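You operate a simulated robot arm through the tools that you are given. There is no shell and no other tool.

Carry out the task below with a simulated robot arm. There is one attempt and no reset: what you move stays moved.

JOB
Run the coil test at 3500 rpm, then switch the board off.
Fine: On the middle yellow board. Main switch and key on, rpm dial on its mark, one press of the blue button. Wait for SPARK GOOD. Key and main switch off at the end.

The check looks at the end state, three seconds after you hand in, the way a careful person would. Anything else that was tipped, shoved, dropped, spilled or broken makes it a failure.

ROBOT AND FRAMES
A 7-joint arm with a two-finger parallel gripper, fixed in place. Base frame: the origin is on the floor under the middle of its stand, x ahead of it, y to its left, z up; the work surface is at about z = 0.9. Readings come in m, degrees, newtons and seconds.
It reaches about 0.91 m from its shoulder. Its first joint turns from -166.0 to 166.0 degrees. Payload 3.43 kg.
The tool frame sits at the grasp point between the pads (the TCP): z along the fingers, y along the line on which they close. The tips reach 0.03 m beyond it. Largest opening 0.094 m; finger width 0.028, thickness 0.01; the body of the gripper, 0.05 by 0.096 m, starts 0.055 m behind the TCP.
Orientation is that of the tool frame in the base frame, as [roll, pitch, yaw] about the fixed x, y, z axes, in that order (R = Rz(yaw) Ry(pitch) Rx(roll)). With the fingers straight down and closing along the base's y, the tool's x points along the base's -x, its y along +y and its z along -z.

CONTROLS
- The arm moves only by the tool jog_arm. Its argument "commands" is a list of rows, each a list of 7 numbers: the shift along the tool's x, y, z in m, then the turn, a rotation vector about the tool's x, y, z in degrees, then the opening, from 0 (shut) to 1 (fully open). In form: [[tx, ty, tz, rx, ry, rz, hand], ...]. A call has 1 to 20 rows; each row is the pose to reach, as a shift and turn from the pose commanded when the call began, along the tool's axes at that moment. A row lasts 0.2 s, in which the tool goes at most 0.05 m and 8.6 degrees; a call with a longer step from one row to the next is refused whole, and so is a gripper value outside its range. Where a pose cannot be reached the arm comes as near as it can. A force on the tool above 40 N (or 10 N above the force at the start of the call, whichever is more), or a blocked arm, ends the call early, and 0.2 s more pass. The fingers move at their own pace (about 0.045 m/s each) and stop on an object; they squeeze with about 41 N. The grip force told is the motor's: it shows also when the fingers shut on nothing. Time passes only in rows, and 0.2 s behind the last, so rows that repeat a pose let the fingers close. The reply holds the time, the measured pose of the TCP, the force on the tool along the base axes, the opening and the grip force, in the units named above and with some noise, with the torque about the TCP (base axes, N m) and any sound that the robot's microphone picked up.
- Cameras (640 x 400 px; columns grow to the right, rows downward): "scene" is fixed at [0.2204, -0.4998, 1.5328]; the picture's right is [0.15, -0.99, 0.00], its down [-0.74, -0.11, -0.67] and it looks along [0.66, 0.10, -0.74] (base axes); focal length 285 px, centre (320, 200). "wrist" rides on the gripper at [0.076, 0.014, -0.102] in the tool frame; the picture's right is [-0.18, 0.98, 0.00], its down [-0.75, -0.14, -0.64] and it looks along [-0.63, -0.12, 0.77] (tool axes); focal length 243 px, centre (320, 200). There is no depth. A picture from a camera that has moved, and an enlarged one, comes with that camera's place and axes in the base frame and with its lens.
- capture(camera): a new picture of that camera. It takes no simulated time.
- slide_trunk(by): slides the trunk up (or, below 0, down) by that many m; the arm rides with it, the base frame stays. It gives what a move gives, with no picture.
- zoom(camera, box): a new picture of the part [left, top, right, bottom] of that camera's present view, enlarged. It takes no simulated time.
- sign_off(): hands the job in; it is judged then, once.

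Places have to be worked out from the pictures, the camera data and where the tool is seen. Open the gripper and draw the arm clear of the work before you hand the job in, unless the task says otherwise.

The tools are called after ">>>" as name(argument=value, ...) on one line, values as JSON. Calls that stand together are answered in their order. jog_arm: Moves the arm, as the interface text tells. Its arguments: {"type":"object","properties":{"commands":{"type":"array"}},"required":["commands"]} The other tools are called the same way: slide_trunk (by) moves the trunk up or down; capture (camera) takes a picture; zoom (camera, box) takes an enlarged picture of a part of a camera's view; sign_off () hands the job in.

At the start:

```text
clock: 0.0
tool_pos: [0.4243, -0.4989, 1.3143]
tool_rot: [-180.0, 0.0, 180.0]
contact_force: [1.1, -0.1, -0.2]
moment: [0.02, 0.01, -0.01]
grip_width: 0.094
grasp_force: 0.1
trunk travel left (down, up): [-0.475, 0.135]
```

scene: 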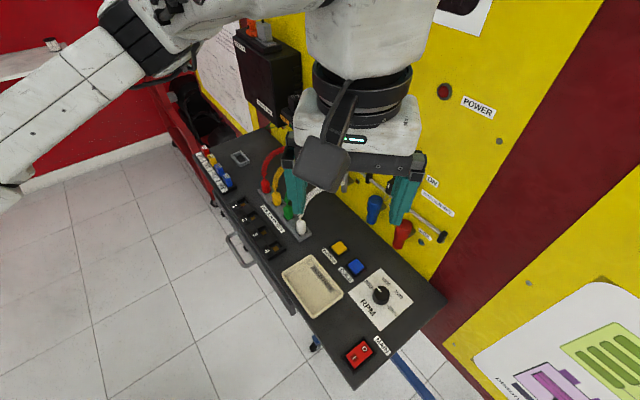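
wrist: 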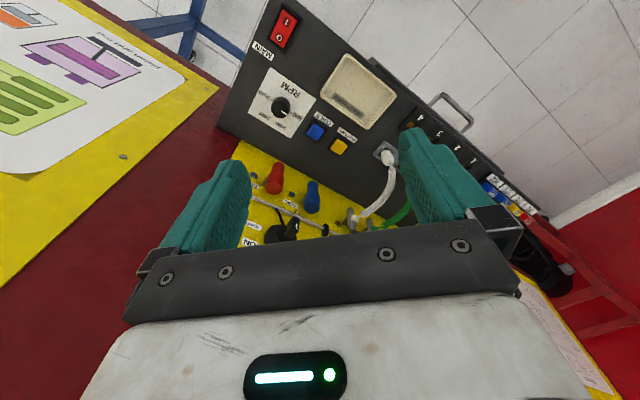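

I'll begin by looking closely at the board with enlarged views from both cameras.

>>> zoom(camera="scene", box=[310, 220, 470, 400])

>>> zoom(camera="scene", box=[180, 100, 340, 260])

>>> zoom(camera="wrist", box=[220, 0, 420, 160])

>>> zoom(camera="wrist", box=[220, 130, 420, 260])

>>> zoom(camera="scene", box=[340, 60, 540, 260])

```text
2.22 times, centred on (390, 310) of scene
camera zoom: at [0.2204, -0.4998, 1.5328], right [0.15, -0.99, 0.0], down [-0.74, -0.11, -0.67], along [0.66, 0.1, -0.74], focal length 632 px, centre (164, -44)
```

zoom: 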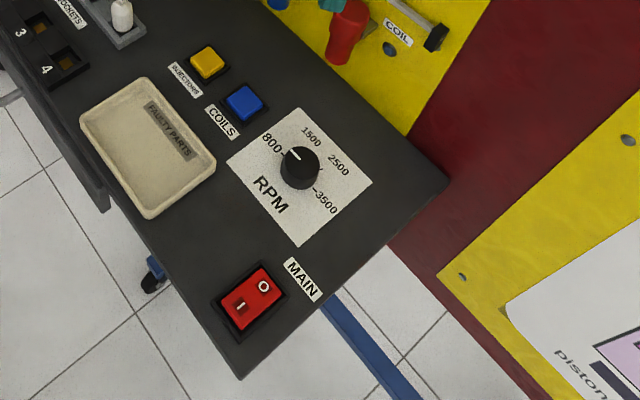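

```text
2.50 times, centred on (260, 180) of scene
camera zoom: at [0.2204, -0.4998, 1.5328], right [0.15, -0.99, 0.0], down [-0.74, -0.11, -0.67], along [0.66, 0.1, -0.74], focal length 712 px, centre (470, 250)
```

zoom: 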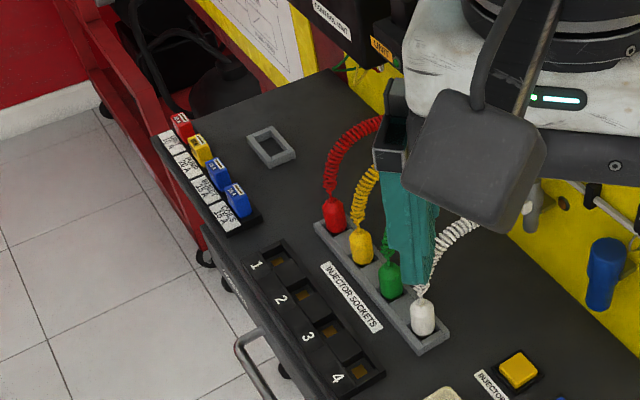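

```text
2.50 times, centred on (320, 80) of wrist
camera zoom: at [0.3481, -0.4844, 1.4168], right [0.18, 0.98, 0.0], down [0.75, -0.14, 0.64], along [0.63, -0.12, -0.77], focal length 606 px, centre (320, 500)
```

zoom: 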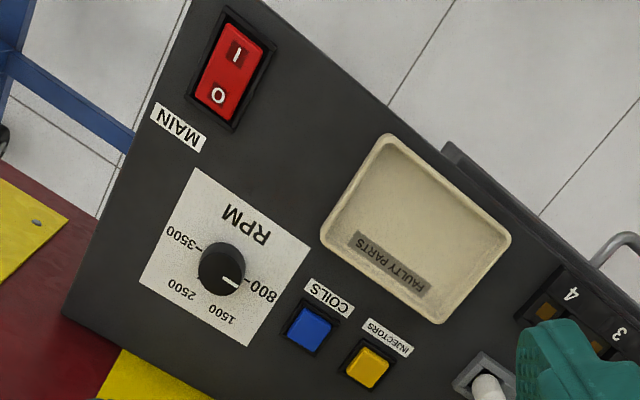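

```text
3.08 times, centred on (320, 195) of wrist
camera zoom: at [0.3481, -0.4844, 1.4168], right [0.18, 0.98, 0.0], down [0.75, -0.14, 0.64], along [0.63, -0.12, -0.77], focal length 746 px, centre (320, 215)
```

zoom: 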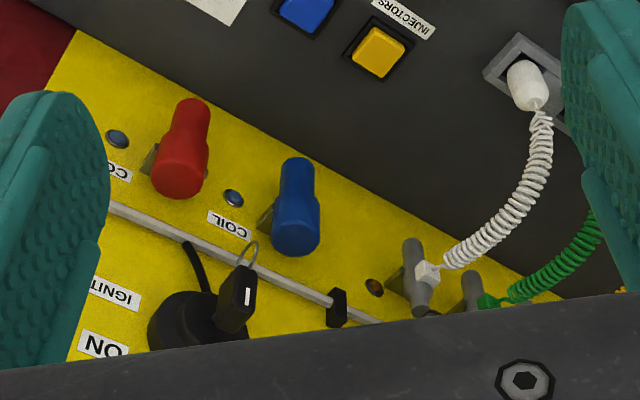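

```text
2.00 times, centred on (440, 160) of scene
camera zoom: at [0.2204, -0.4998, 1.5328], right [0.15, -0.99, 0.0], down [-0.74, -0.11, -0.67], along [0.66, 0.1, -0.74], focal length 569 px, centre (80, 280)
```

zoom: 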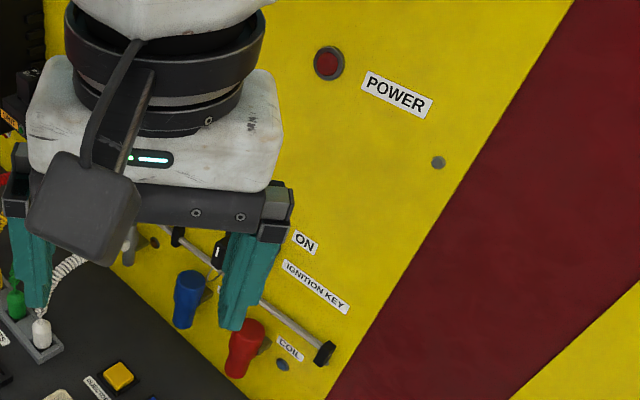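

The board appears turned about 45° (its shelf runs back along roughly (0.71,-0.70)), with the main switch near (0.38,-0.55), the dial near (0.50,-0.595), the blue button near (0.57,-0.54), and the key near (0.635,-0.58,1.13). I'll turn the tool 45° to line up with the board and back off so both cameras see it clearly.

>>> jog_arm(commands=[[0.01, 0.03, 0, 0, 0, 5, 1], [0.02, 0.06, 0, 0, 0, 10, 1], [0.03, 0.09, 0, 0, 0, 15, 1], [0.04, 0.12, 0, 0, 0, 20, 1], [0.05, 0.15, 0, 0, 0, 25, 1], [0.06, 0.18, 0, 0, 0, 30, 1], [0.07, 0.21, 0, 0, 0, 35, 1], [0.08, 0.24, 0, 0, 0, 40, 1], [0.08, 0.26, 0, 0, 0, 45, 1]])

```text
clock: 2.0
tool_pos: [0.3433, -0.2402, 1.3145]
tool_rot: [-180.0, 0.0, 135.0]
contact_force: [-0.1, -0.7, -0.7]
moment: [0.0, -0.03, 0.04]
grip_width: 0.0939
grasp_force: 0.1
trunk travel left (down, up): [-0.475, 0.135]
```

The arm moved and turned cleanly. Now I look from both cameras at the cleared board.

>>> capture(camera="scene")

>>> capture(camera="wrist")

>>> zoom(camera="scene", box=[320, 140, 480, 260])

>>> zoom(camera="scene", box=[220, 0, 380, 140])

>>> zoom(camera="scene", box=[330, 325, 400, 385])

```text
taken
```

scene: 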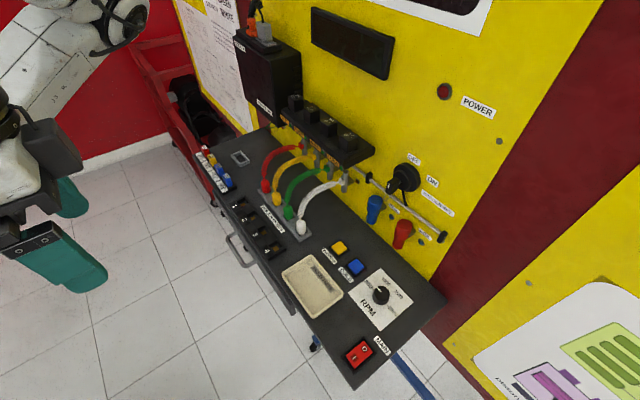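

```text
taken
camera wrist: at [0.3, -0.1746, 1.4164], right [0.83, 0.56, 0.0], down [0.43, -0.63, 0.64], along [0.36, -0.53, -0.77], focal length 243 px, centre (320, 200)
```

wrist: 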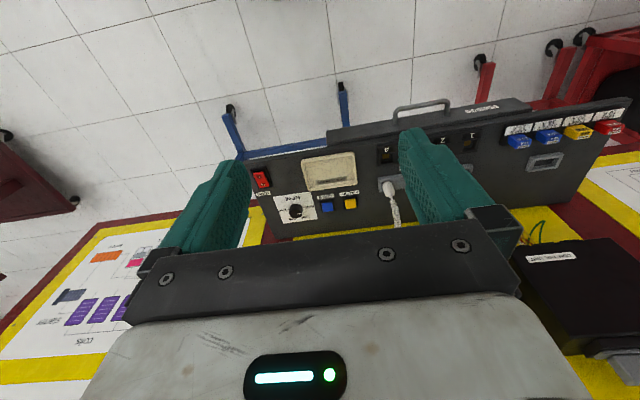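

```text
3.33 times, centred on (400, 200) of scene
camera zoom: at [0.2204, -0.4998, 1.5328], right [0.15, -0.99, 0.0], down [-0.74, -0.11, -0.67], along [0.66, 0.1, -0.74], focal length 949 px, centre (53, 200)
```

zoom: 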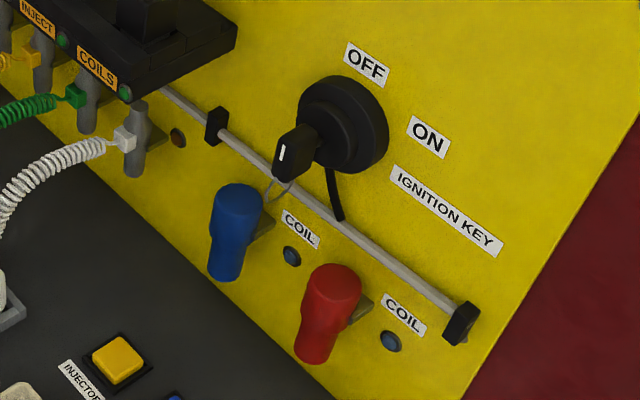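

```text
2.86 times, centred on (300, 70) of scene
camera zoom: at [0.2204, -0.4998, 1.5328], right [0.15, -0.99, 0.0], down [-0.74, -0.11, -0.67], along [0.66, 0.1, -0.74], focal length 813 px, centre (377, 571)
```

zoom: 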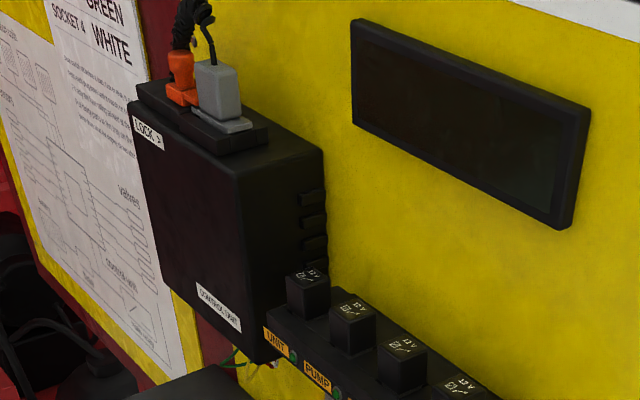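

```text
6.67 times, centred on (365, 355) of scene
camera zoom: at [0.2204, -0.4998, 1.5328], right [0.15, -0.99, 0.0], down [-0.74, -0.11, -0.67], along [0.66, 0.1, -0.74], focal length 1898 px, centre (20, -833)
```

zoom: 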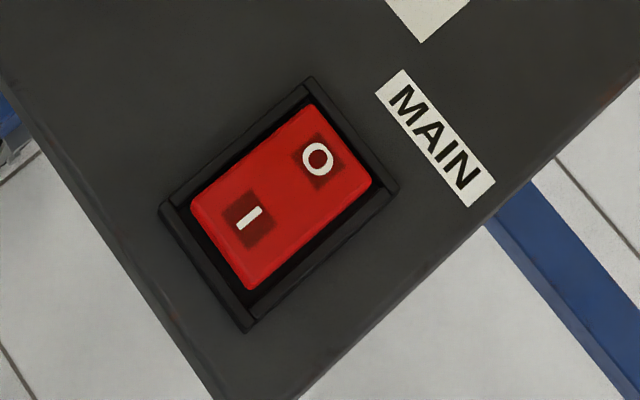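

The key sits upright toward OFF, with ON to its right; the display and power lamp are dark, so the board is off. I'll close the fingers, tilt the tool 30° forward, and hover over the "I" half of the main switch (about (0.370,-0.544)).

>>> jog_arm(commands=[[-0.023, -0.0196, 0.0235, 0, -3, 0, 0], [-0.046, -0.0392, 0.047, 0, -6, 0, 0], [-0.069, -0.0589, 0.07, 0, -9, 0, 0], [-0.092, -0.0785, 0.094, 0, -12, 0, 0], [-0.115, -0.0981, 0.117, 0, -15, 0, 0], [-0.138, -0.1177, 0.141, 0, -18, 0, 0], [-0.161, -0.1373, 0.164, 0, -21, 0, 0], [-0.184, -0.157, 0.188, 0, -24, 0, 0], [-0.207, -0.1766, 0.211, 0, -27, 0, 0], [-0.2307, -0.1962, 0.2345, 0, -30, 0, 0], [-0.2307, -0.1962, 0.2345, 0, -30, 0, 0]])

>>> capture(camera="wrist")

>>> capture(camera="scene")

```text
clock: 4.4
tool_pos: [0.369, -0.5422, 1.0794]
tool_rot: [180.0, 29.9, 135.1]
contact_force: [0.5, -0.6, -0.5]
moment: [0.0, 0.01, -0.03]
grip_width: 0.0003
grasp_force: 33.5
trunk travel left (down, up): [-0.475, 0.135]
```

```text
taken
camera wrist: at [0.2961, -0.448, 1.1293], right [0.81, 0.58, 0.09], down [0.13, -0.33, 0.93], along [0.57, -0.74, -0.35], focal length 243 px, centre (320, 200)
```

wrist: 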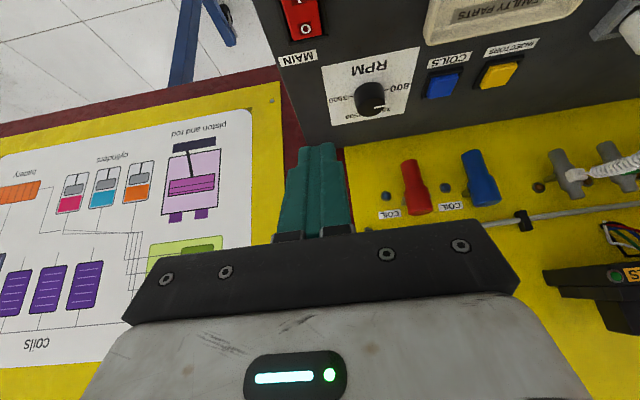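

```text
taken
```

scene: 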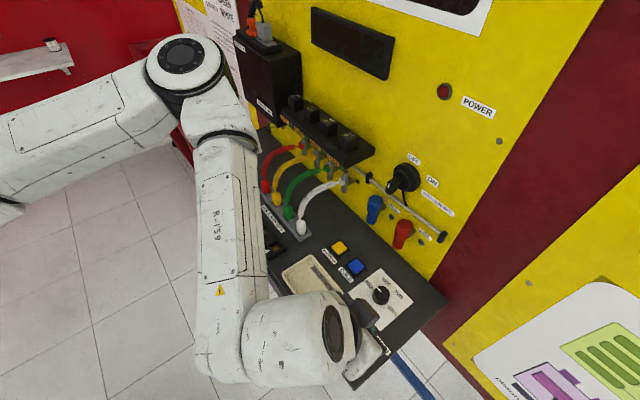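

The tilt makes the wrist camera look past the switch, and the arm hides it in the scene view. I'll straighten the tool and pull back a little to get a close wrist view of the switch and the dial.

>>> jog_arm(commands=[[0.016, 0, -0.009, 0, 6, 0, 0], [0.032, 0, -0.018, 0, 12, 0, 0], [0.048, 0, -0.028, 0, 18, 0, 0], [0.064, 0, -0.037, 0, 24, 0, 0], [0.0805, 0, -0.0465, 0, 30, 0, 0]])

>>> capture(camera="wrist")

>>> capture(camera="scene")

```text
clock: 5.6
tool_pos: [0.3024, -0.4747, 1.0801]
tool_rot: [180.0, -0.2, 135.0]
contact_force: [-0.1, 0.7, 0.5]
moment: [0.0, -0.02, 0.01]
grip_width: 0.0
grasp_force: 32.9
trunk travel left (down, up): [-0.475, 0.135]
```

```text
taken
camera wrist: at [0.2595, -0.4108, 1.1826], right [0.82, 0.57, 0.0], down [0.43, -0.63, 0.64], along [0.36, -0.53, -0.77], focal length 243 px, centre (320, 200)
```

wrist: 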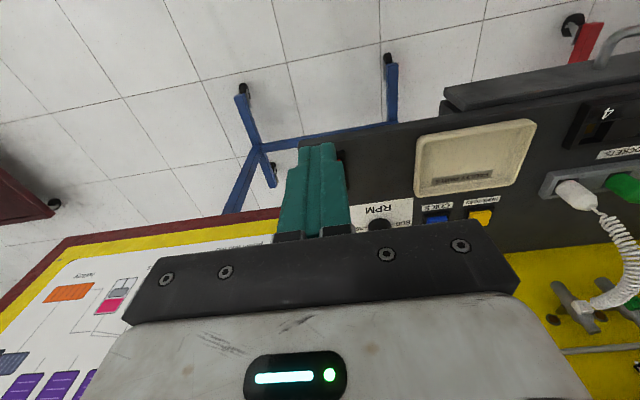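

```text
taken
```

scene: 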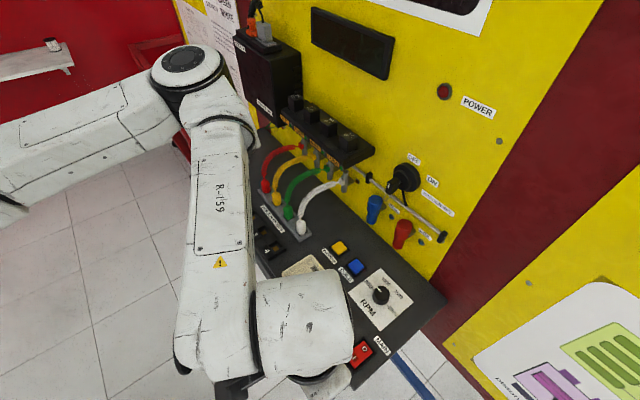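

The fingers hide the switch from here, so I'll move 0.10 m forward at the same height, so that the switch appears above the fingertips in the wrist view.

>>> jog_arm(commands=[[-0.025, 0, 0, 0, 0, 0, 0], [-0.05, 0, 0, 0, 0, 0, 0], [-0.075, 0, 0, 0, 0, 0, 0], [-0.1, 0, 0, 0, 0, 0, 0], [-0.1, 0, 0, 0, 0, 0, 0]])

>>> capture(camera="wrist")

>>> zoom(camera="wrist", box=[260, 40, 420, 180])

```text
clock: 6.8
tool_pos: [0.3737, -0.546, 1.0804]
tool_rot: [180.0, 0.0, 135.0]
contact_force: [0.3, -0.2, 0.6]
moment: [0.01, 0.0, 0.03]
grip_width: 0.0
grasp_force: 32.9
trunk travel left (down, up): [-0.475, 0.135]
```

```text
taken
camera wrist: at [0.3296, -0.4822, 1.1826], right [0.82, 0.57, 0.0], down [0.43, -0.63, 0.64], along [0.36, -0.53, -0.77], focal length 243 px, centre (320, 200)
```

wrist: 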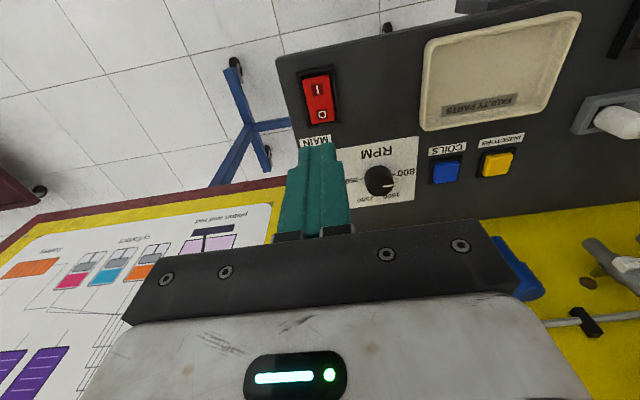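

```text
2.86 times, centred on (340, 110) of wrist
camera zoom: at [0.3296, -0.4822, 1.1826], right [0.82, 0.57, 0.0], down [0.43, -0.63, 0.64], along [0.36, -0.53, -0.77], focal length 693 px, centre (263, 457)
```

zoom: 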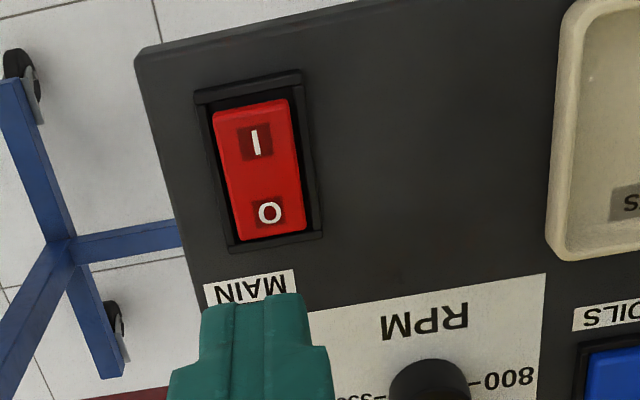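

The switch is now well located: "I" at about 0.647 m out along the board's depth axis, "O" at 0.673, both on the same line, with the wrist and scene estimates matching. I'll tilt 30° again so a finger edge can press the "I" half precisely, and come down to about 3 cm above it.

>>> jog_arm(commands=[[0.002, -0.0003, 0.02, 0, -6, 0, 0], [0.004, -0.0006, 0.04, 0, -12, 0, 0], [0.006, -0.001, 0.06, 0, -18, 0, 0], [0.008, -0.0013, 0.08, 0, -24, 0, 0], [0.0103, -0.0016, 0.1, 0, -30, 0, 0], [0.0103, -0.0016, 0.1, 0, -30, 0, 0]])

>>> capture(camera="wrist")

>>> zoom(camera="scene", box=[320, 300, 420, 400])

```text
clock: 8.2
tool_pos: [0.3646, -0.5396, 0.9799]
tool_rot: [179.9, 30.0, 135.0]
contact_force: [0.4, -0.3, -0.3]
moment: [0.04, 0.01, 0.04]
grip_width: 0.0
grasp_force: 32.9
trunk travel left (down, up): [-0.475, 0.135]
```

```text
taken
camera wrist: at [0.2925, -0.446, 1.03], right [0.81, 0.58, 0.09], down [0.13, -0.33, 0.93], along [0.57, -0.74, -0.35], focal length 243 px, centre (320, 200)
```

wrist: 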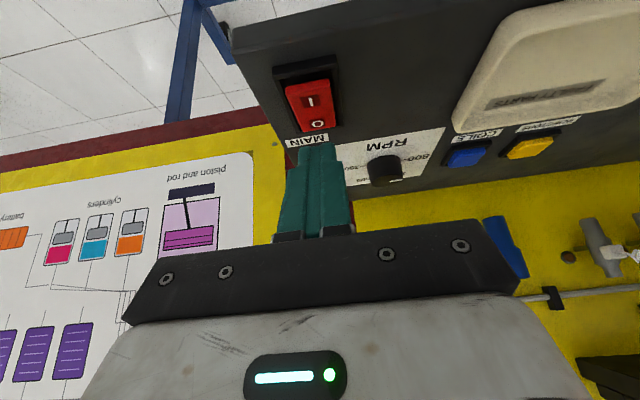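

```text
4.00 times, centred on (370, 350) of scene
camera zoom: at [0.2204, -0.4998, 1.5328], right [0.15, -0.99, 0.0], down [-0.74, -0.11, -0.67], along [0.66, 0.1, -0.74], focal length 1139 px, centre (120, -400)
```

zoom: 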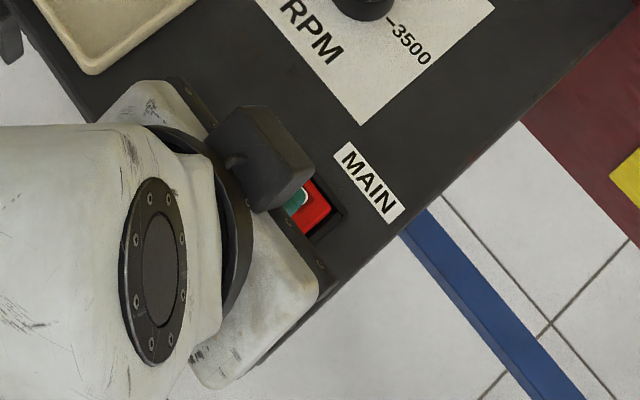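

The wrist view shows the "I" end standing raised, so the switch is off. I press straight down in small steps, watching the force.

>>> jog_arm(commands=[[0.005, 0, 0.00866, 0, 0, 0, 0], [0.01, 0, 0.01732, 0, 0, 0, 0], [0.012, 0, 0.02078, 0, 0, 0, 0], [0.0135, 0, 0.02338, 0, 0, 0, 0], [0.015, 0, 0.02598, 0, 0, 0, 0], [0.0165, 0, 0.02858, 0, 0, 0, 0], [0.0175, 0, 0.0303, 0, 0, 0, 0]])

>>> capture(camera="wrist")

>>> capture(camera="scene")

```text
clock: 9.8
tool_pos: [0.3651, -0.5404, 0.9448]
tool_rot: [180.0, 30.0, 135.0]
contact_force: [-0.1, -0.3, -0.2]
moment: [0.03, 0.0, -0.03]
grip_width: 0.0
grasp_force: 32.9
trunk travel left (down, up): [-0.475, 0.135]
```

```text
taken
camera wrist: at [0.2923, -0.4462, 0.9955], right [0.81, 0.58, 0.09], down [0.14, -0.33, 0.93], along [0.57, -0.74, -0.35], focal length 243 px, centre (320, 200)
```

wrist: 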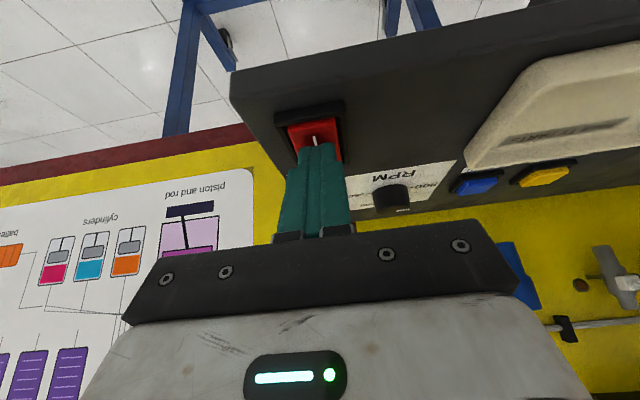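

```text
taken
```

scene: 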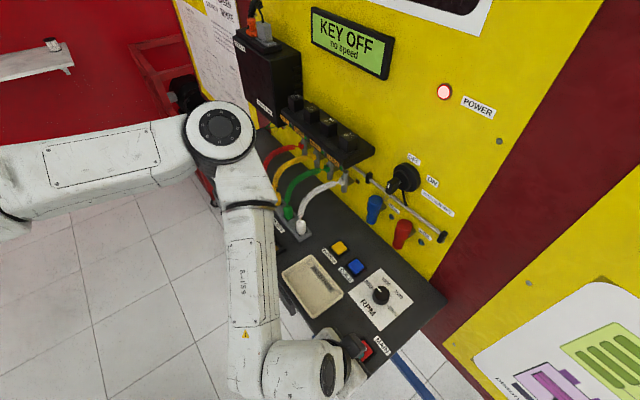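

The power lamp lit and the display now reads "KEY OFF / no speed", so the main switch is on. I'll lift clear, then swing the tool to point horizontally at the wall in front of the key, standing well back for a look.

>>> jog_arm(commands=[[-0.02, 0, -0.0346, 0, 0, 0, 0], [-0.04, 0, -0.0693, 0, 0, 0, 0], [-0.0444, 0.0184, -0.0819, 0, -7.5, 0, 0], [-0.0488, 0.0368, -0.0945, 0, -15, 0, 0], [-0.0532, 0.0551, -0.107, 0, -22.5, 0, 0], [-0.0576, 0.0735, -0.12, 0, -30, 0, 0], [-0.062, 0.0919, -0.132, 0, -37.5, 0, 0], [-0.0664, 0.1103, -0.145, 0, -45, 0, 0.3], [-0.0708, 0.1286, -0.157, 0, -52.5, 0, 0.5], [-0.0752, 0.147, -0.17, 0, -60, 0, 0.6], [-0.0752, 0.147, -0.17, 0, -60, 0, 0.6], [-0.0752, 0.147, -0.17, 0, -60, 0, 0.6]])

>>> capture(camera="wrist")

>>> capture(camera="scene")

```text
clock: 12.4
tool_pos: [0.4786, -0.4676, 1.1662]
tool_rot: [179.7, 89.8, 134.7]
contact_force: [-0.3, 0.6, -0.1]
moment: [0.01, -0.02, -0.03]
grip_width: 0.0564
grasp_force: 0.1
out of reach, approached as far as the arm can: row 9, 10, 11, 12
trunk travel left (down, up): [-0.475, 0.135]
```

```text
taken
camera wrist: at [0.4162, -0.3839, 1.0902], right [0.7, 0.69, 0.18], down [-0.55, 0.35, 0.76], along [0.46, -0.63, 0.63], focal length 243 px, centre (320, 200)
```

wrist: 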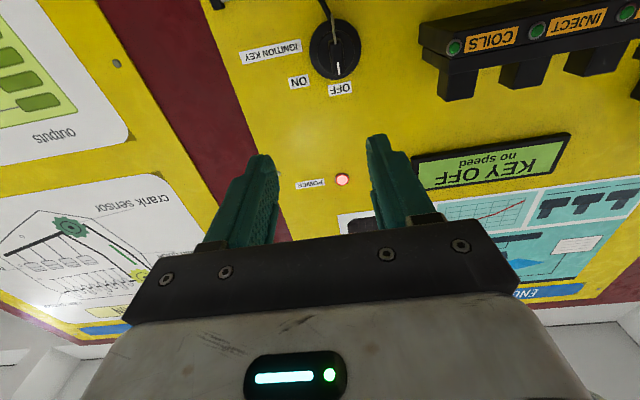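

```text
taken
```

scene: 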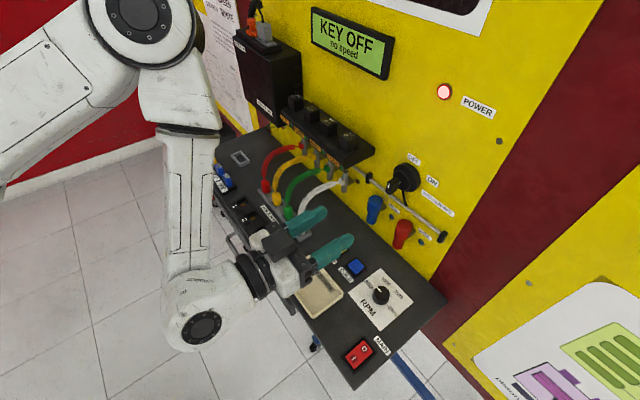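

The tool now points at the wall (the arm stopped slightly off since it is cramped here), and the key is in view. Let me enlarge it.

>>> zoom(camera="wrist", box=[270, 0, 400, 110])

>>> zoom(camera="scene", box=[350, 130, 460, 250])

>>> zoom(camera="scene", box=[330, 320, 400, 380])

```text
3.64 times, centred on (335, 55) of wrist
camera zoom: at [0.4162, -0.3839, 1.0902], right [0.7, 0.69, 0.18], down [-0.55, 0.35, 0.76], along [0.46, -0.63, 0.63], focal length 882 px, centre (266, 727)
```

zoom: 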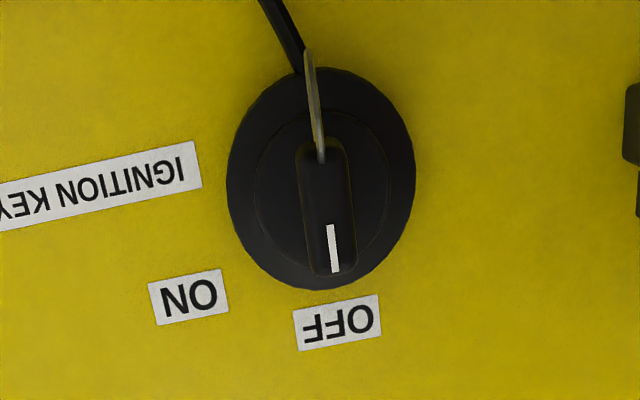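

```text
3.33 times, centred on (405, 190) of scene
camera zoom: at [0.2204, -0.4998, 1.5328], right [0.15, -0.99, 0.0], down [-0.74, -0.11, -0.67], along [0.66, 0.1, -0.74], focal length 949 px, centre (37, 233)
```

zoom: 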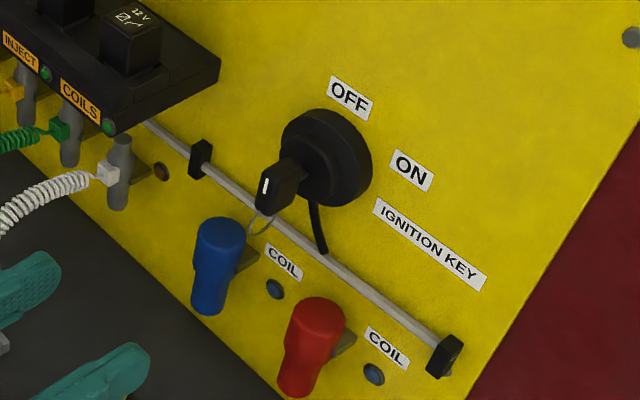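

```text
6.67 times, centred on (365, 350) of scene
camera zoom: at [0.2204, -0.4998, 1.5328], right [0.15, -0.99, 0.0], down [-0.74, -0.11, -0.67], along [0.66, 0.1, -0.74], focal length 1898 px, centre (20, -800)
```

zoom: 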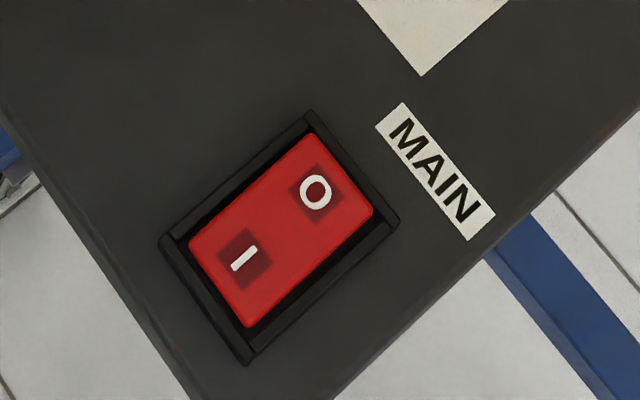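

The key bow is vertical in OFF (about 30 mm tall, 13 mm thick), its axis at roughly board-left 0.031 m, z 1.139, front face about 0.84 m out, and ON lies ~60° clockwise. I'll advance by 8 cm toward it to see how the arm tracks before fine alignment.

>>> jog_arm(commands=[[0, 0, 0.03, 0, 0, 0, 0.6], [0, 0, 0.06, 0, 0, 0, 0.6], [0, 0, 0.08, 0, 0, 0, 0.6], [0, 0, 0.08, 0, 0, 0, 0.6]])

>>> capture(camera="wrist")

>>> capture(camera="scene")

```text
clock: 13.4
tool_pos: [0.5306, -0.5269, 1.1717]
tool_rot: [-179.5, 89.8, 136.0]
contact_force: [0.1, 0.3, 0.0]
moment: [-0.01, 0.01, -0.02]
grip_width: 0.0565
grasp_force: 0.0
out of reach, approached as far as the arm can: row 3, 4
trunk travel left (down, up): [-0.475, 0.135]
```

```text
taken
camera wrist: at [0.4666, -0.4433, 1.0954], right [0.69, 0.7, 0.18], down [-0.55, 0.35, 0.76], along [0.47, -0.62, 0.63], focal length 243 px, centre (320, 200)
```

wrist: 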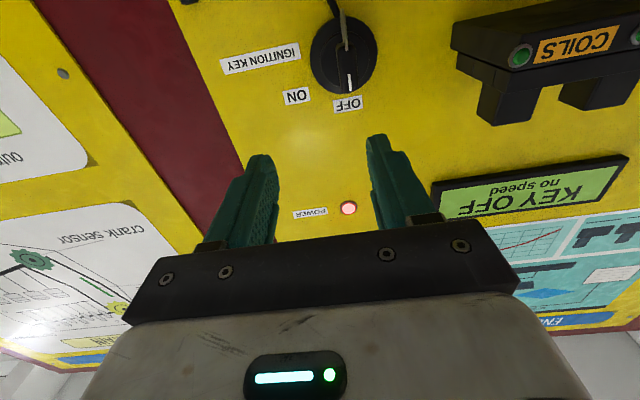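

```text
taken
```

scene: 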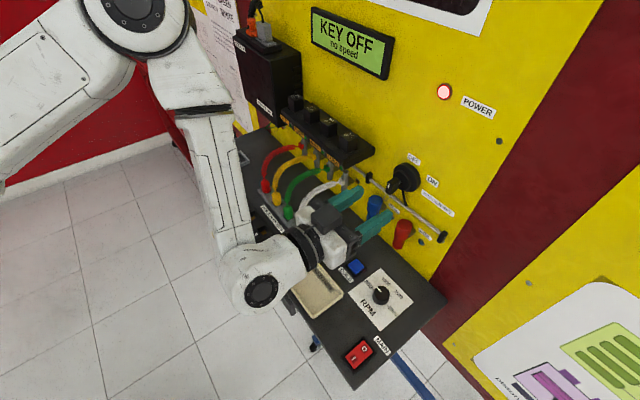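

The arm can't get lower than about z 1.17 with the tool horizontal, so the trunk sits too high for this. I'll raise the tool and back off, then lower the trunk by 0.2 m so the key height falls in easy reach.

>>> jog_arm(commands=[[-0.02, 0.005, -0.03, 0, 0, 0, 0.6], [-0.06, 0.01, -0.04, 0, 0, 0, 0.6], [-0.1, 0.015, -0.05, 0, 0, 0, 0.6], [-0.14, 0.02, -0.06, 0, 0, 0, 0.6], [-0.18, 0.028, -0.07, 0, 0, 0, 0.6], [-0.18, 0.028, -0.07, 0, 0, 0, 0.6]])

>>> capture(camera="scene")

```text
clock: 14.8
tool_pos: [0.4999, -0.4589, 1.3447]
tool_rot: [-166.4, 89.0, 148.5]
contact_force: [-0.3, -0.1, -0.4]
moment: [0.02, 0.01, -0.01]
grip_width: 0.0565
grasp_force: 0.1
trunk travel left (down, up): [-0.475, 0.135]
```

```text
taken
```

scene: 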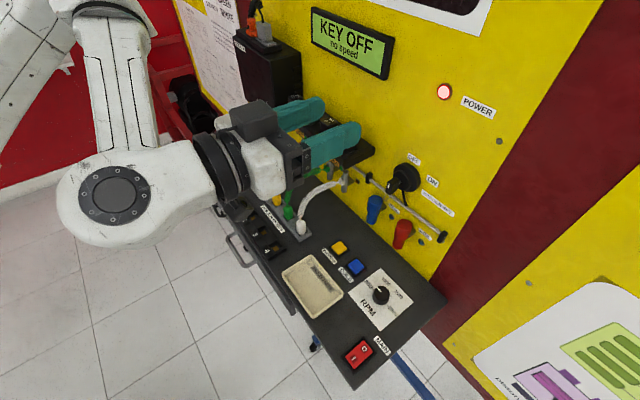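

Now the tool is at z 1.345, lined up with the key's side position. I lower the trunk by 0.20 m, which should put the fingers around z 1.145 with clear space ahead.

>>> slide_trunk(by=-0.2)

>>> capture(camera="wrist")

>>> capture(camera="scene")

```text
clock: 17.0
tool_pos: [0.4997, -0.4592, 1.1475]
tool_rot: [-154.5, 89.1, 160.6]
contact_force: [0.0, 0.0, -0.1]
moment: [0.01, 0.03, 0.0]
grip_width: 0.0563
grasp_force: 0.0
trunk travel left (down, up): [-0.275, 0.335]
```

```text
taken
camera wrist: at [0.4362, -0.3748, 1.0718], right [0.7, 0.69, 0.18], down [-0.54, 0.35, 0.76], along [0.47, -0.63, 0.62], focal length 243 px, centre (320, 200)
```

wrist: 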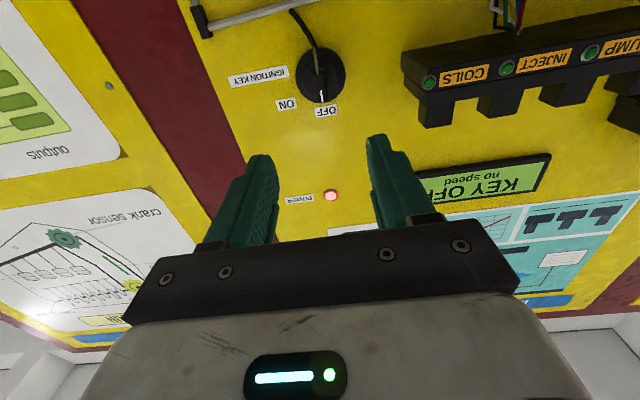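

```text
taken
```

scene: 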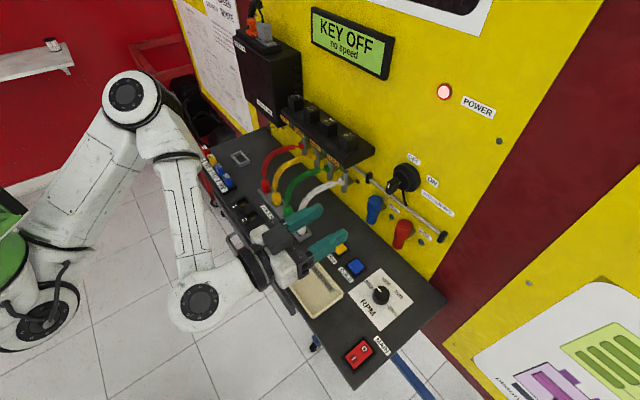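

The trunk is down and the tool sits at z 1.1475 facing the key. I'll enlarge the wrist view to refine the key position.

>>> zoom(camera="wrist", box=[260, 30, 390, 130])

```text
4.00 times, centred on (325, 80) of wrist
camera zoom: at [0.4362, -0.3748, 1.0718], right [0.7, 0.69, 0.18], down [-0.54, 0.35, 0.76], along [0.47, -0.63, 0.62], focal length 970 px, centre (300, 680)
```

zoom: 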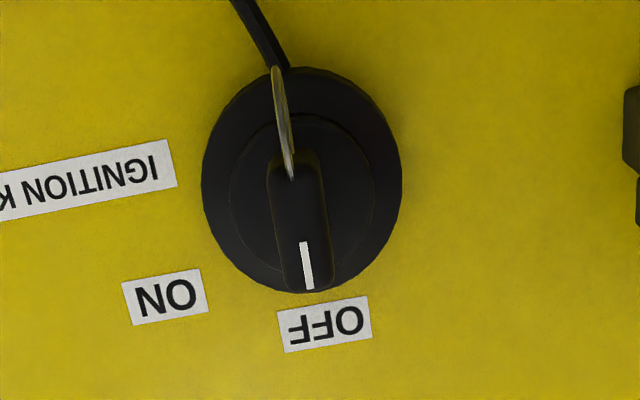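

From this view the key's front mark is at board-left 0.0315 m, z 1.147, with the axis near z 1.138, agreeing with my earlier estimate. I'll advance 10 cm with small alignment corrections, staying short of the key.

>>> jog_arm(commands=[[0.002, 0.0014, 0.03, 0, -0.4, 0.2, 0.6], [0.0041, 0.0028, 0.06, 0, -0.8, 0.4, 0.6], [0.0041, 0.0028, 0.09, 0, -0.8, 0.4, 0.6], [0.0041, 0.0028, 0.1, 0, -0.8, 0.4, 0.6], [0.0041, 0.0028, 0.1, 0, -0.8, 0.4, 0.6]])

>>> capture(camera="wrist")

>>> zoom(camera="scene", box=[330, 120, 460, 250])

```text
clock: 18.2
tool_pos: [0.5704, -0.5272, 1.1474]
tool_rot: [28.7, 89.1, -16.3]
contact_force: [-0.4, 1.0, -0.3]
moment: [-0.01, 0.0, -0.02]
grip_width: 0.0566
grasp_force: 0.1
trunk travel left (down, up): [-0.275, 0.335]
```

```text
taken
camera wrist: at [0.5098, -0.4449, 1.0698], right [0.69, 0.7, 0.19], down [-0.57, 0.36, 0.74], along [0.45, -0.62, 0.64], focal length 243 px, centre (320, 200)
```

wrist: 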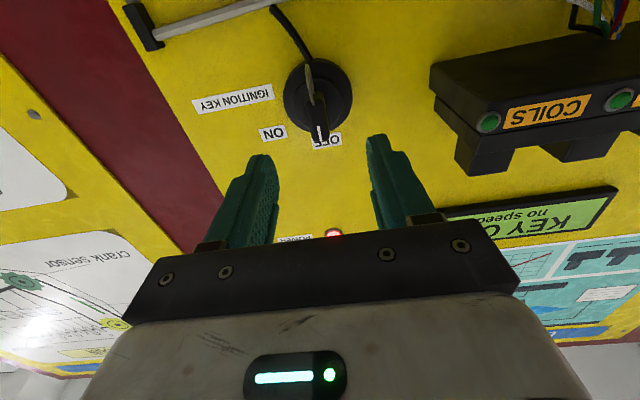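

```text
3.08 times, centred on (395, 185) of scene
camera zoom: at [0.2204, -0.4998, 1.5328], right [0.15, -0.99, 0.0], down [-0.74, -0.11, -0.67], along [0.66, 0.1, -0.74], focal length 876 px, centre (89, 246)
```

zoom: 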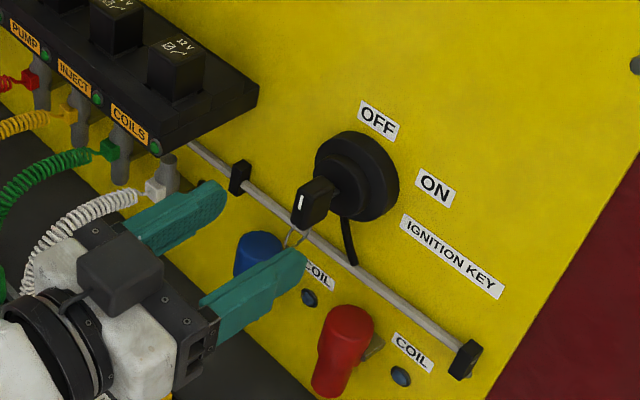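

The fingers straddle the key line. Let me enlarge the wrist view once more to measure the residual offset before closing in.

>>> zoom(camera="wrist", box=[240, 40, 400, 180])

```text
2.86 times, centred on (320, 110) of wrist
camera zoom: at [0.5098, -0.4449, 1.0698], right [0.69, 0.7, 0.19], down [-0.57, 0.36, 0.74], along [0.45, -0.62, 0.64], focal length 693 px, centre (320, 457)
```

zoom: 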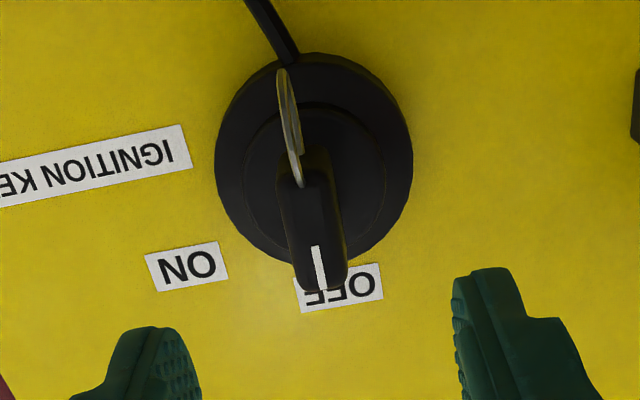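

The key mark is on the fingers' centre line (within about 1 mm). I now advance 5.6 cm so the tips straddle the bow, stopping short of the bezel, still open.

>>> jog_arm(commands=[[0.002, 0, 0.015, 0, 0, 0, 0.6], [0.004, 0, 0.03, 0, 0, 0, 0.6], [0.006, 0, 0.043, 0, 0, 0, 0.6], [0.0063, 0, 0.05, 0, 0, 0, 0.6], [0.0063, 0, 0.056, 0, 0, 0, 0.6], [0.0063, 0, 0.056, 0, 0, 0, 0.6]])

>>> zoom(camera="wrist", box=[220, 60, 420, 200])

>>> zoom(camera="scene", box=[330, 120, 460, 250])

```text
clock: 19.6
tool_pos: [0.6132, -0.5673, 1.1355]
tool_rot: [-178.5, 89.6, 136.9]
contact_force: [-0.4, -0.7, 0.1]
moment: [-0.01, 0.05, -0.02]
grip_width: 0.0568
grasp_force: 0.0
trunk travel left (down, up): [-0.275, 0.335]
```

```text
2.86 times, centred on (320, 130) of wrist
camera zoom: at [0.5489, -0.4841, 1.0599], right [0.69, 0.7, 0.18], down [-0.55, 0.35, 0.76], along [0.47, -0.63, 0.62], focal length 693 px, centre (320, 400)
```

zoom: 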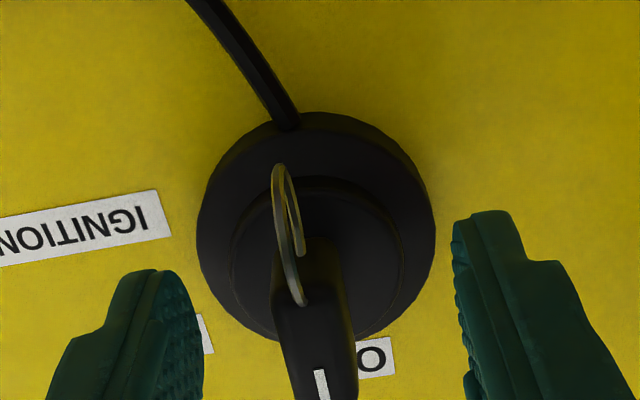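

```text
3.08 times, centred on (395, 185) of scene
camera zoom: at [0.2204, -0.4998, 1.5328], right [0.15, -0.99, 0.0], down [-0.74, -0.11, -0.67], along [0.66, 0.1, -0.74], focal length 876 px, centre (89, 246)
```

zoom: 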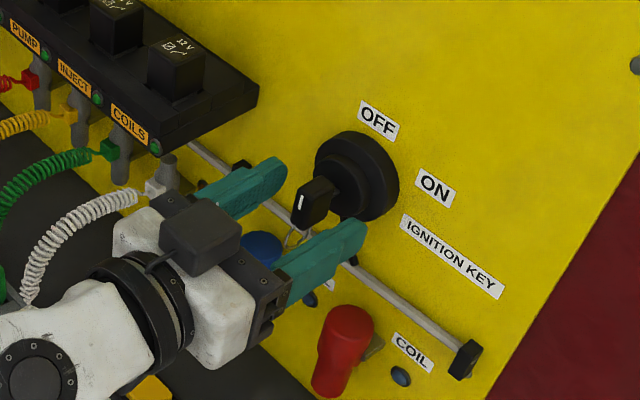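

The open fingers straddle the bow with no contact force. I nudge up ~6.5 mm and 1.5 mm sideways to centre on the bow above its ring, then close gently and hold.

>>> jog_arm(commands=[[-0.0065, -0.0015, 0, 0, 0, 0, 0.6], [-0.0065, -0.0015, 0, 0, 0, 0, 0.6], [-0.0065, -0.0015, 0, 0, 0, 0, 0.3], [-0.0065, -0.0015, 0, 0, 0, 0, 0.1], [-0.0065, -0.0015, 0, 0, 0, 0, 0], [-0.0065, -0.0015, 0, 0, 0, 0, 0], [-0.0065, -0.0015, 0, 0, 0, 0, 0]])

>>> zoom(camera="wrist", box=[220, 60, 420, 200])

>>> zoom(camera="scene", box=[330, 120, 460, 250])

```text
clock: 21.2
tool_pos: [0.6115, -0.5695, 1.1411]
tool_rot: [-173.3, 89.7, 141.8]
contact_force: [-3.8, 1.0, -12.7]
moment: [-0.77, -0.82, -0.28]
grip_width: 0.0138
grasp_force: 44.9
trunk travel left (down, up): [-0.275, 0.335]
```

```text
2.86 times, centred on (320, 130) of wrist
camera zoom: at [0.5483, -0.4848, 1.0652], right [0.69, 0.7, 0.18], down [-0.55, 0.35, 0.76], along [0.46, -0.63, 0.63], focal length 693 px, centre (320, 400)
```

zoom: 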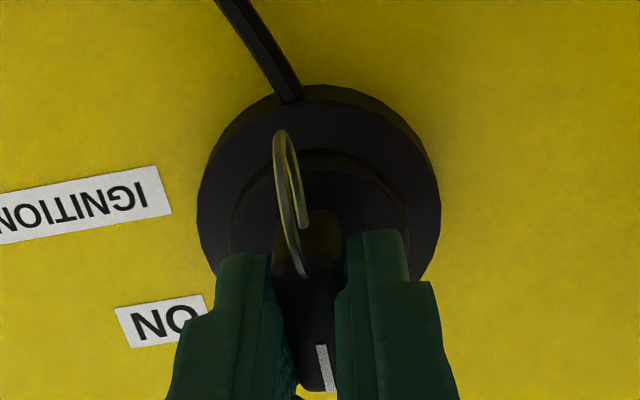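

```text
3.08 times, centred on (395, 185) of scene
camera zoom: at [0.2204, -0.4998, 1.5328], right [0.15, -0.99, 0.0], down [-0.74, -0.11, -0.67], along [0.66, 0.1, -0.74], focal length 876 px, centre (89, 246)
```

zoom: 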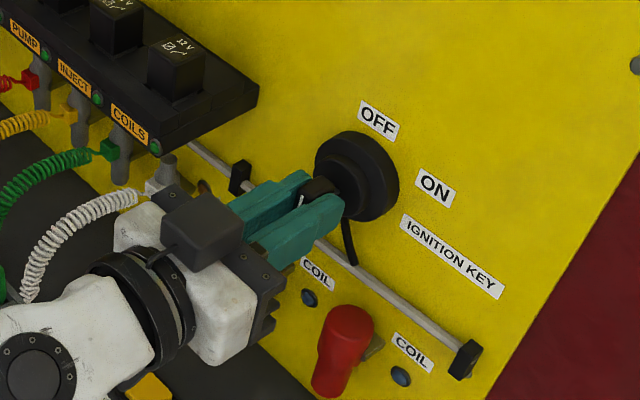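

The bow is gripped (13.8 mm wide). I'll turn clockwise about the lock axis in small steps, first to 32°, watching force and torque.

>>> jog_arm(commands=[[0, -0.0005, 0, 0, 0, 8, 0], [0.0001, -0.001, 0, 0, 0, 16, 0], [0.0003, -0.0015, 0, 0, 0, 24, 0], [0.0005, -0.0019, 0, 0, 0, 32, 0], [0.0005, -0.0019, 0, 0, 0, 32, 0]])

>>> capture(camera="scene")

>>> capture(camera="wrist")

```text
clock: 22.4
tool_pos: [0.6097, -0.5698, 1.1405]
tool_rot: [90.1, 57.9, 45.4]
contact_force: [-3.4, 8.2, -7.6]
moment: [1.11, 1.13, 0.37]
grip_width: 0.0138
grasp_force: 45.2
trunk travel left (down, up): [-0.275, 0.335]
```

```text
taken
```

scene: 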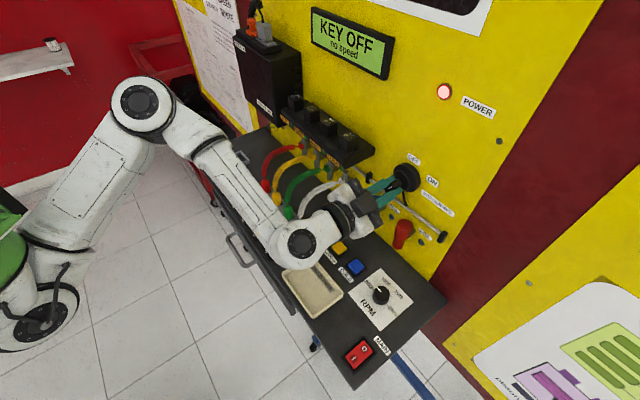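

```text
taken
camera wrist: at [0.5748, -0.4584, 1.0839], right [0.52, 0.52, 0.68], down [-0.82, 0.08, 0.56], along [0.24, -0.85, 0.47], focal length 243 px, centre (320, 200)
```

wrist: 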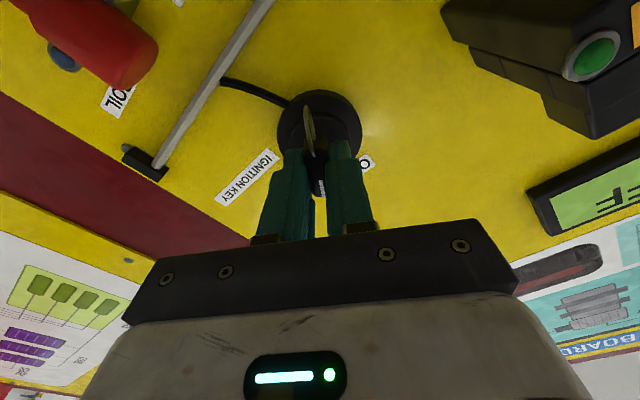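

The key is turning with the grip (32° so far, modest forces), display still "KEY OFF". I continue the turn to about 60°.

>>> jog_arm(commands=[[0, -0.0005, 0, 0, 0, 7, 0], [0.0001, -0.001, 0, 0, 0, 14, 0], [0.0003, -0.0013, 0, 0, 0, 21, 0], [0.0004, -0.0017, 0, 0, 0, 28, 0], [0.0004, -0.0017, 0, 0, 0, 28, 0]])

>>> capture(camera="scene")

>>> capture(camera="wrist")

```text
clock: 23.6
tool_pos: [0.61, -0.57, 1.1409]
tool_rot: [89.9, 29.8, 45.2]
contact_force: [12.5, 13.5, 7.4]
moment: [-0.27, -0.18, -1.08]
grip_width: 0.0139
grasp_force: 44.6
trunk travel left (down, up): [-0.275, 0.335]
```

```text
taken
```

scene: 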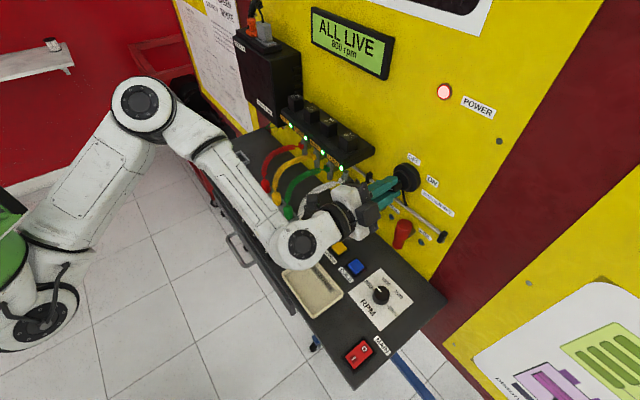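

```text
taken
camera wrist: at [0.5889, -0.4442, 1.1144], right [0.23, 0.24, 0.94], down [-0.97, -0.06, 0.25], along [0.12, -0.97, 0.21], focal length 243 px, centre (320, 200)
```

wrist: 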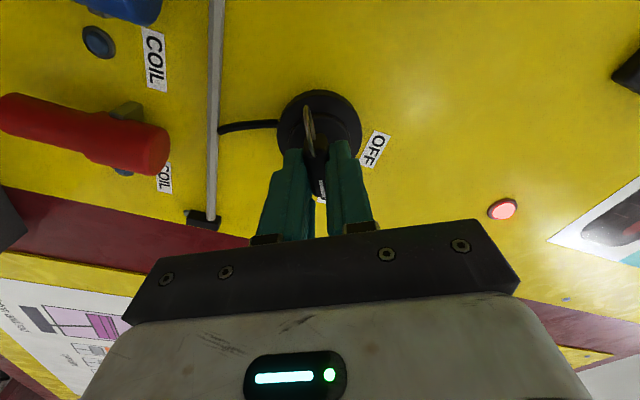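

The display reads "ALL LIVE / 800 rpm", so the key is on. I open the fingers, then back straight out from the key.

>>> jog_arm(commands=[[0, 0, 0, 0, 0, 0, 0.3], [0, 0, 0, 0, 0, 0, 0.6], [0, 0, 0, 0, 0, 0, 0.6], [0, 0, 0, 0, 0, 0, 0.6], [0, 0, -0.02, 0, 0, 0, 0.6], [0, 0, -0.05, 0, 0, 0, 0.6], [0, 0, -0.08, 0, 0, 0, 0.6], [0, 0, -0.11, 0, 0, 0, 0.6], [0, 0, -0.14, 0, 0, 0, 0.6], [0, 0, -0.14, 0, 0, 0, 0.6]])

>>> capture(camera="scene")

>>> zoom(camera="scene", box=[330, 120, 460, 250])

>>> capture(camera="wrist")

```text
clock: 25.8
tool_pos: [0.5087, -0.4721, 1.1404]
tool_rot: [90.1, 30.0, 45.0]
contact_force: [-0.6, 0.0, 0.1]
moment: [-0.01, -0.04, -0.02]
grip_width: 0.0564
grasp_force: 0.1
trunk travel left (down, up): [-0.275, 0.335]
```

```text
taken
```

scene: 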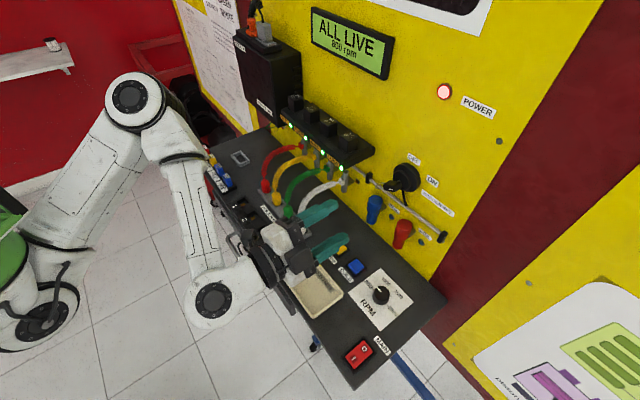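

```text
3.08 times, centred on (395, 185) of scene
camera zoom: at [0.2204, -0.4998, 1.5328], right [0.15, -0.99, 0.0], down [-0.74, -0.11, -0.67], along [0.66, 0.1, -0.74], focal length 876 px, centre (89, 246)
```

zoom: 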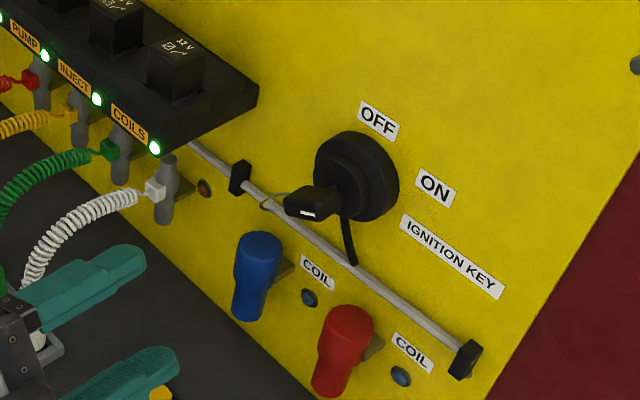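

```text
taken
camera wrist: at [0.4876, -0.3461, 1.1143], right [0.24, 0.23, 0.94], down [-0.97, -0.06, 0.25], along [0.11, -0.97, 0.21], focal length 243 px, centre (320, 200)
```

wrist: 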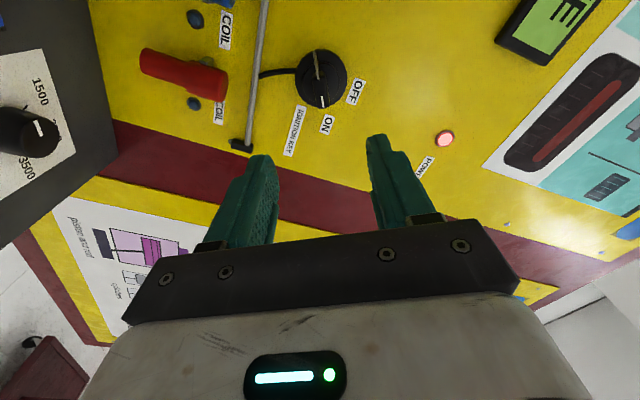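

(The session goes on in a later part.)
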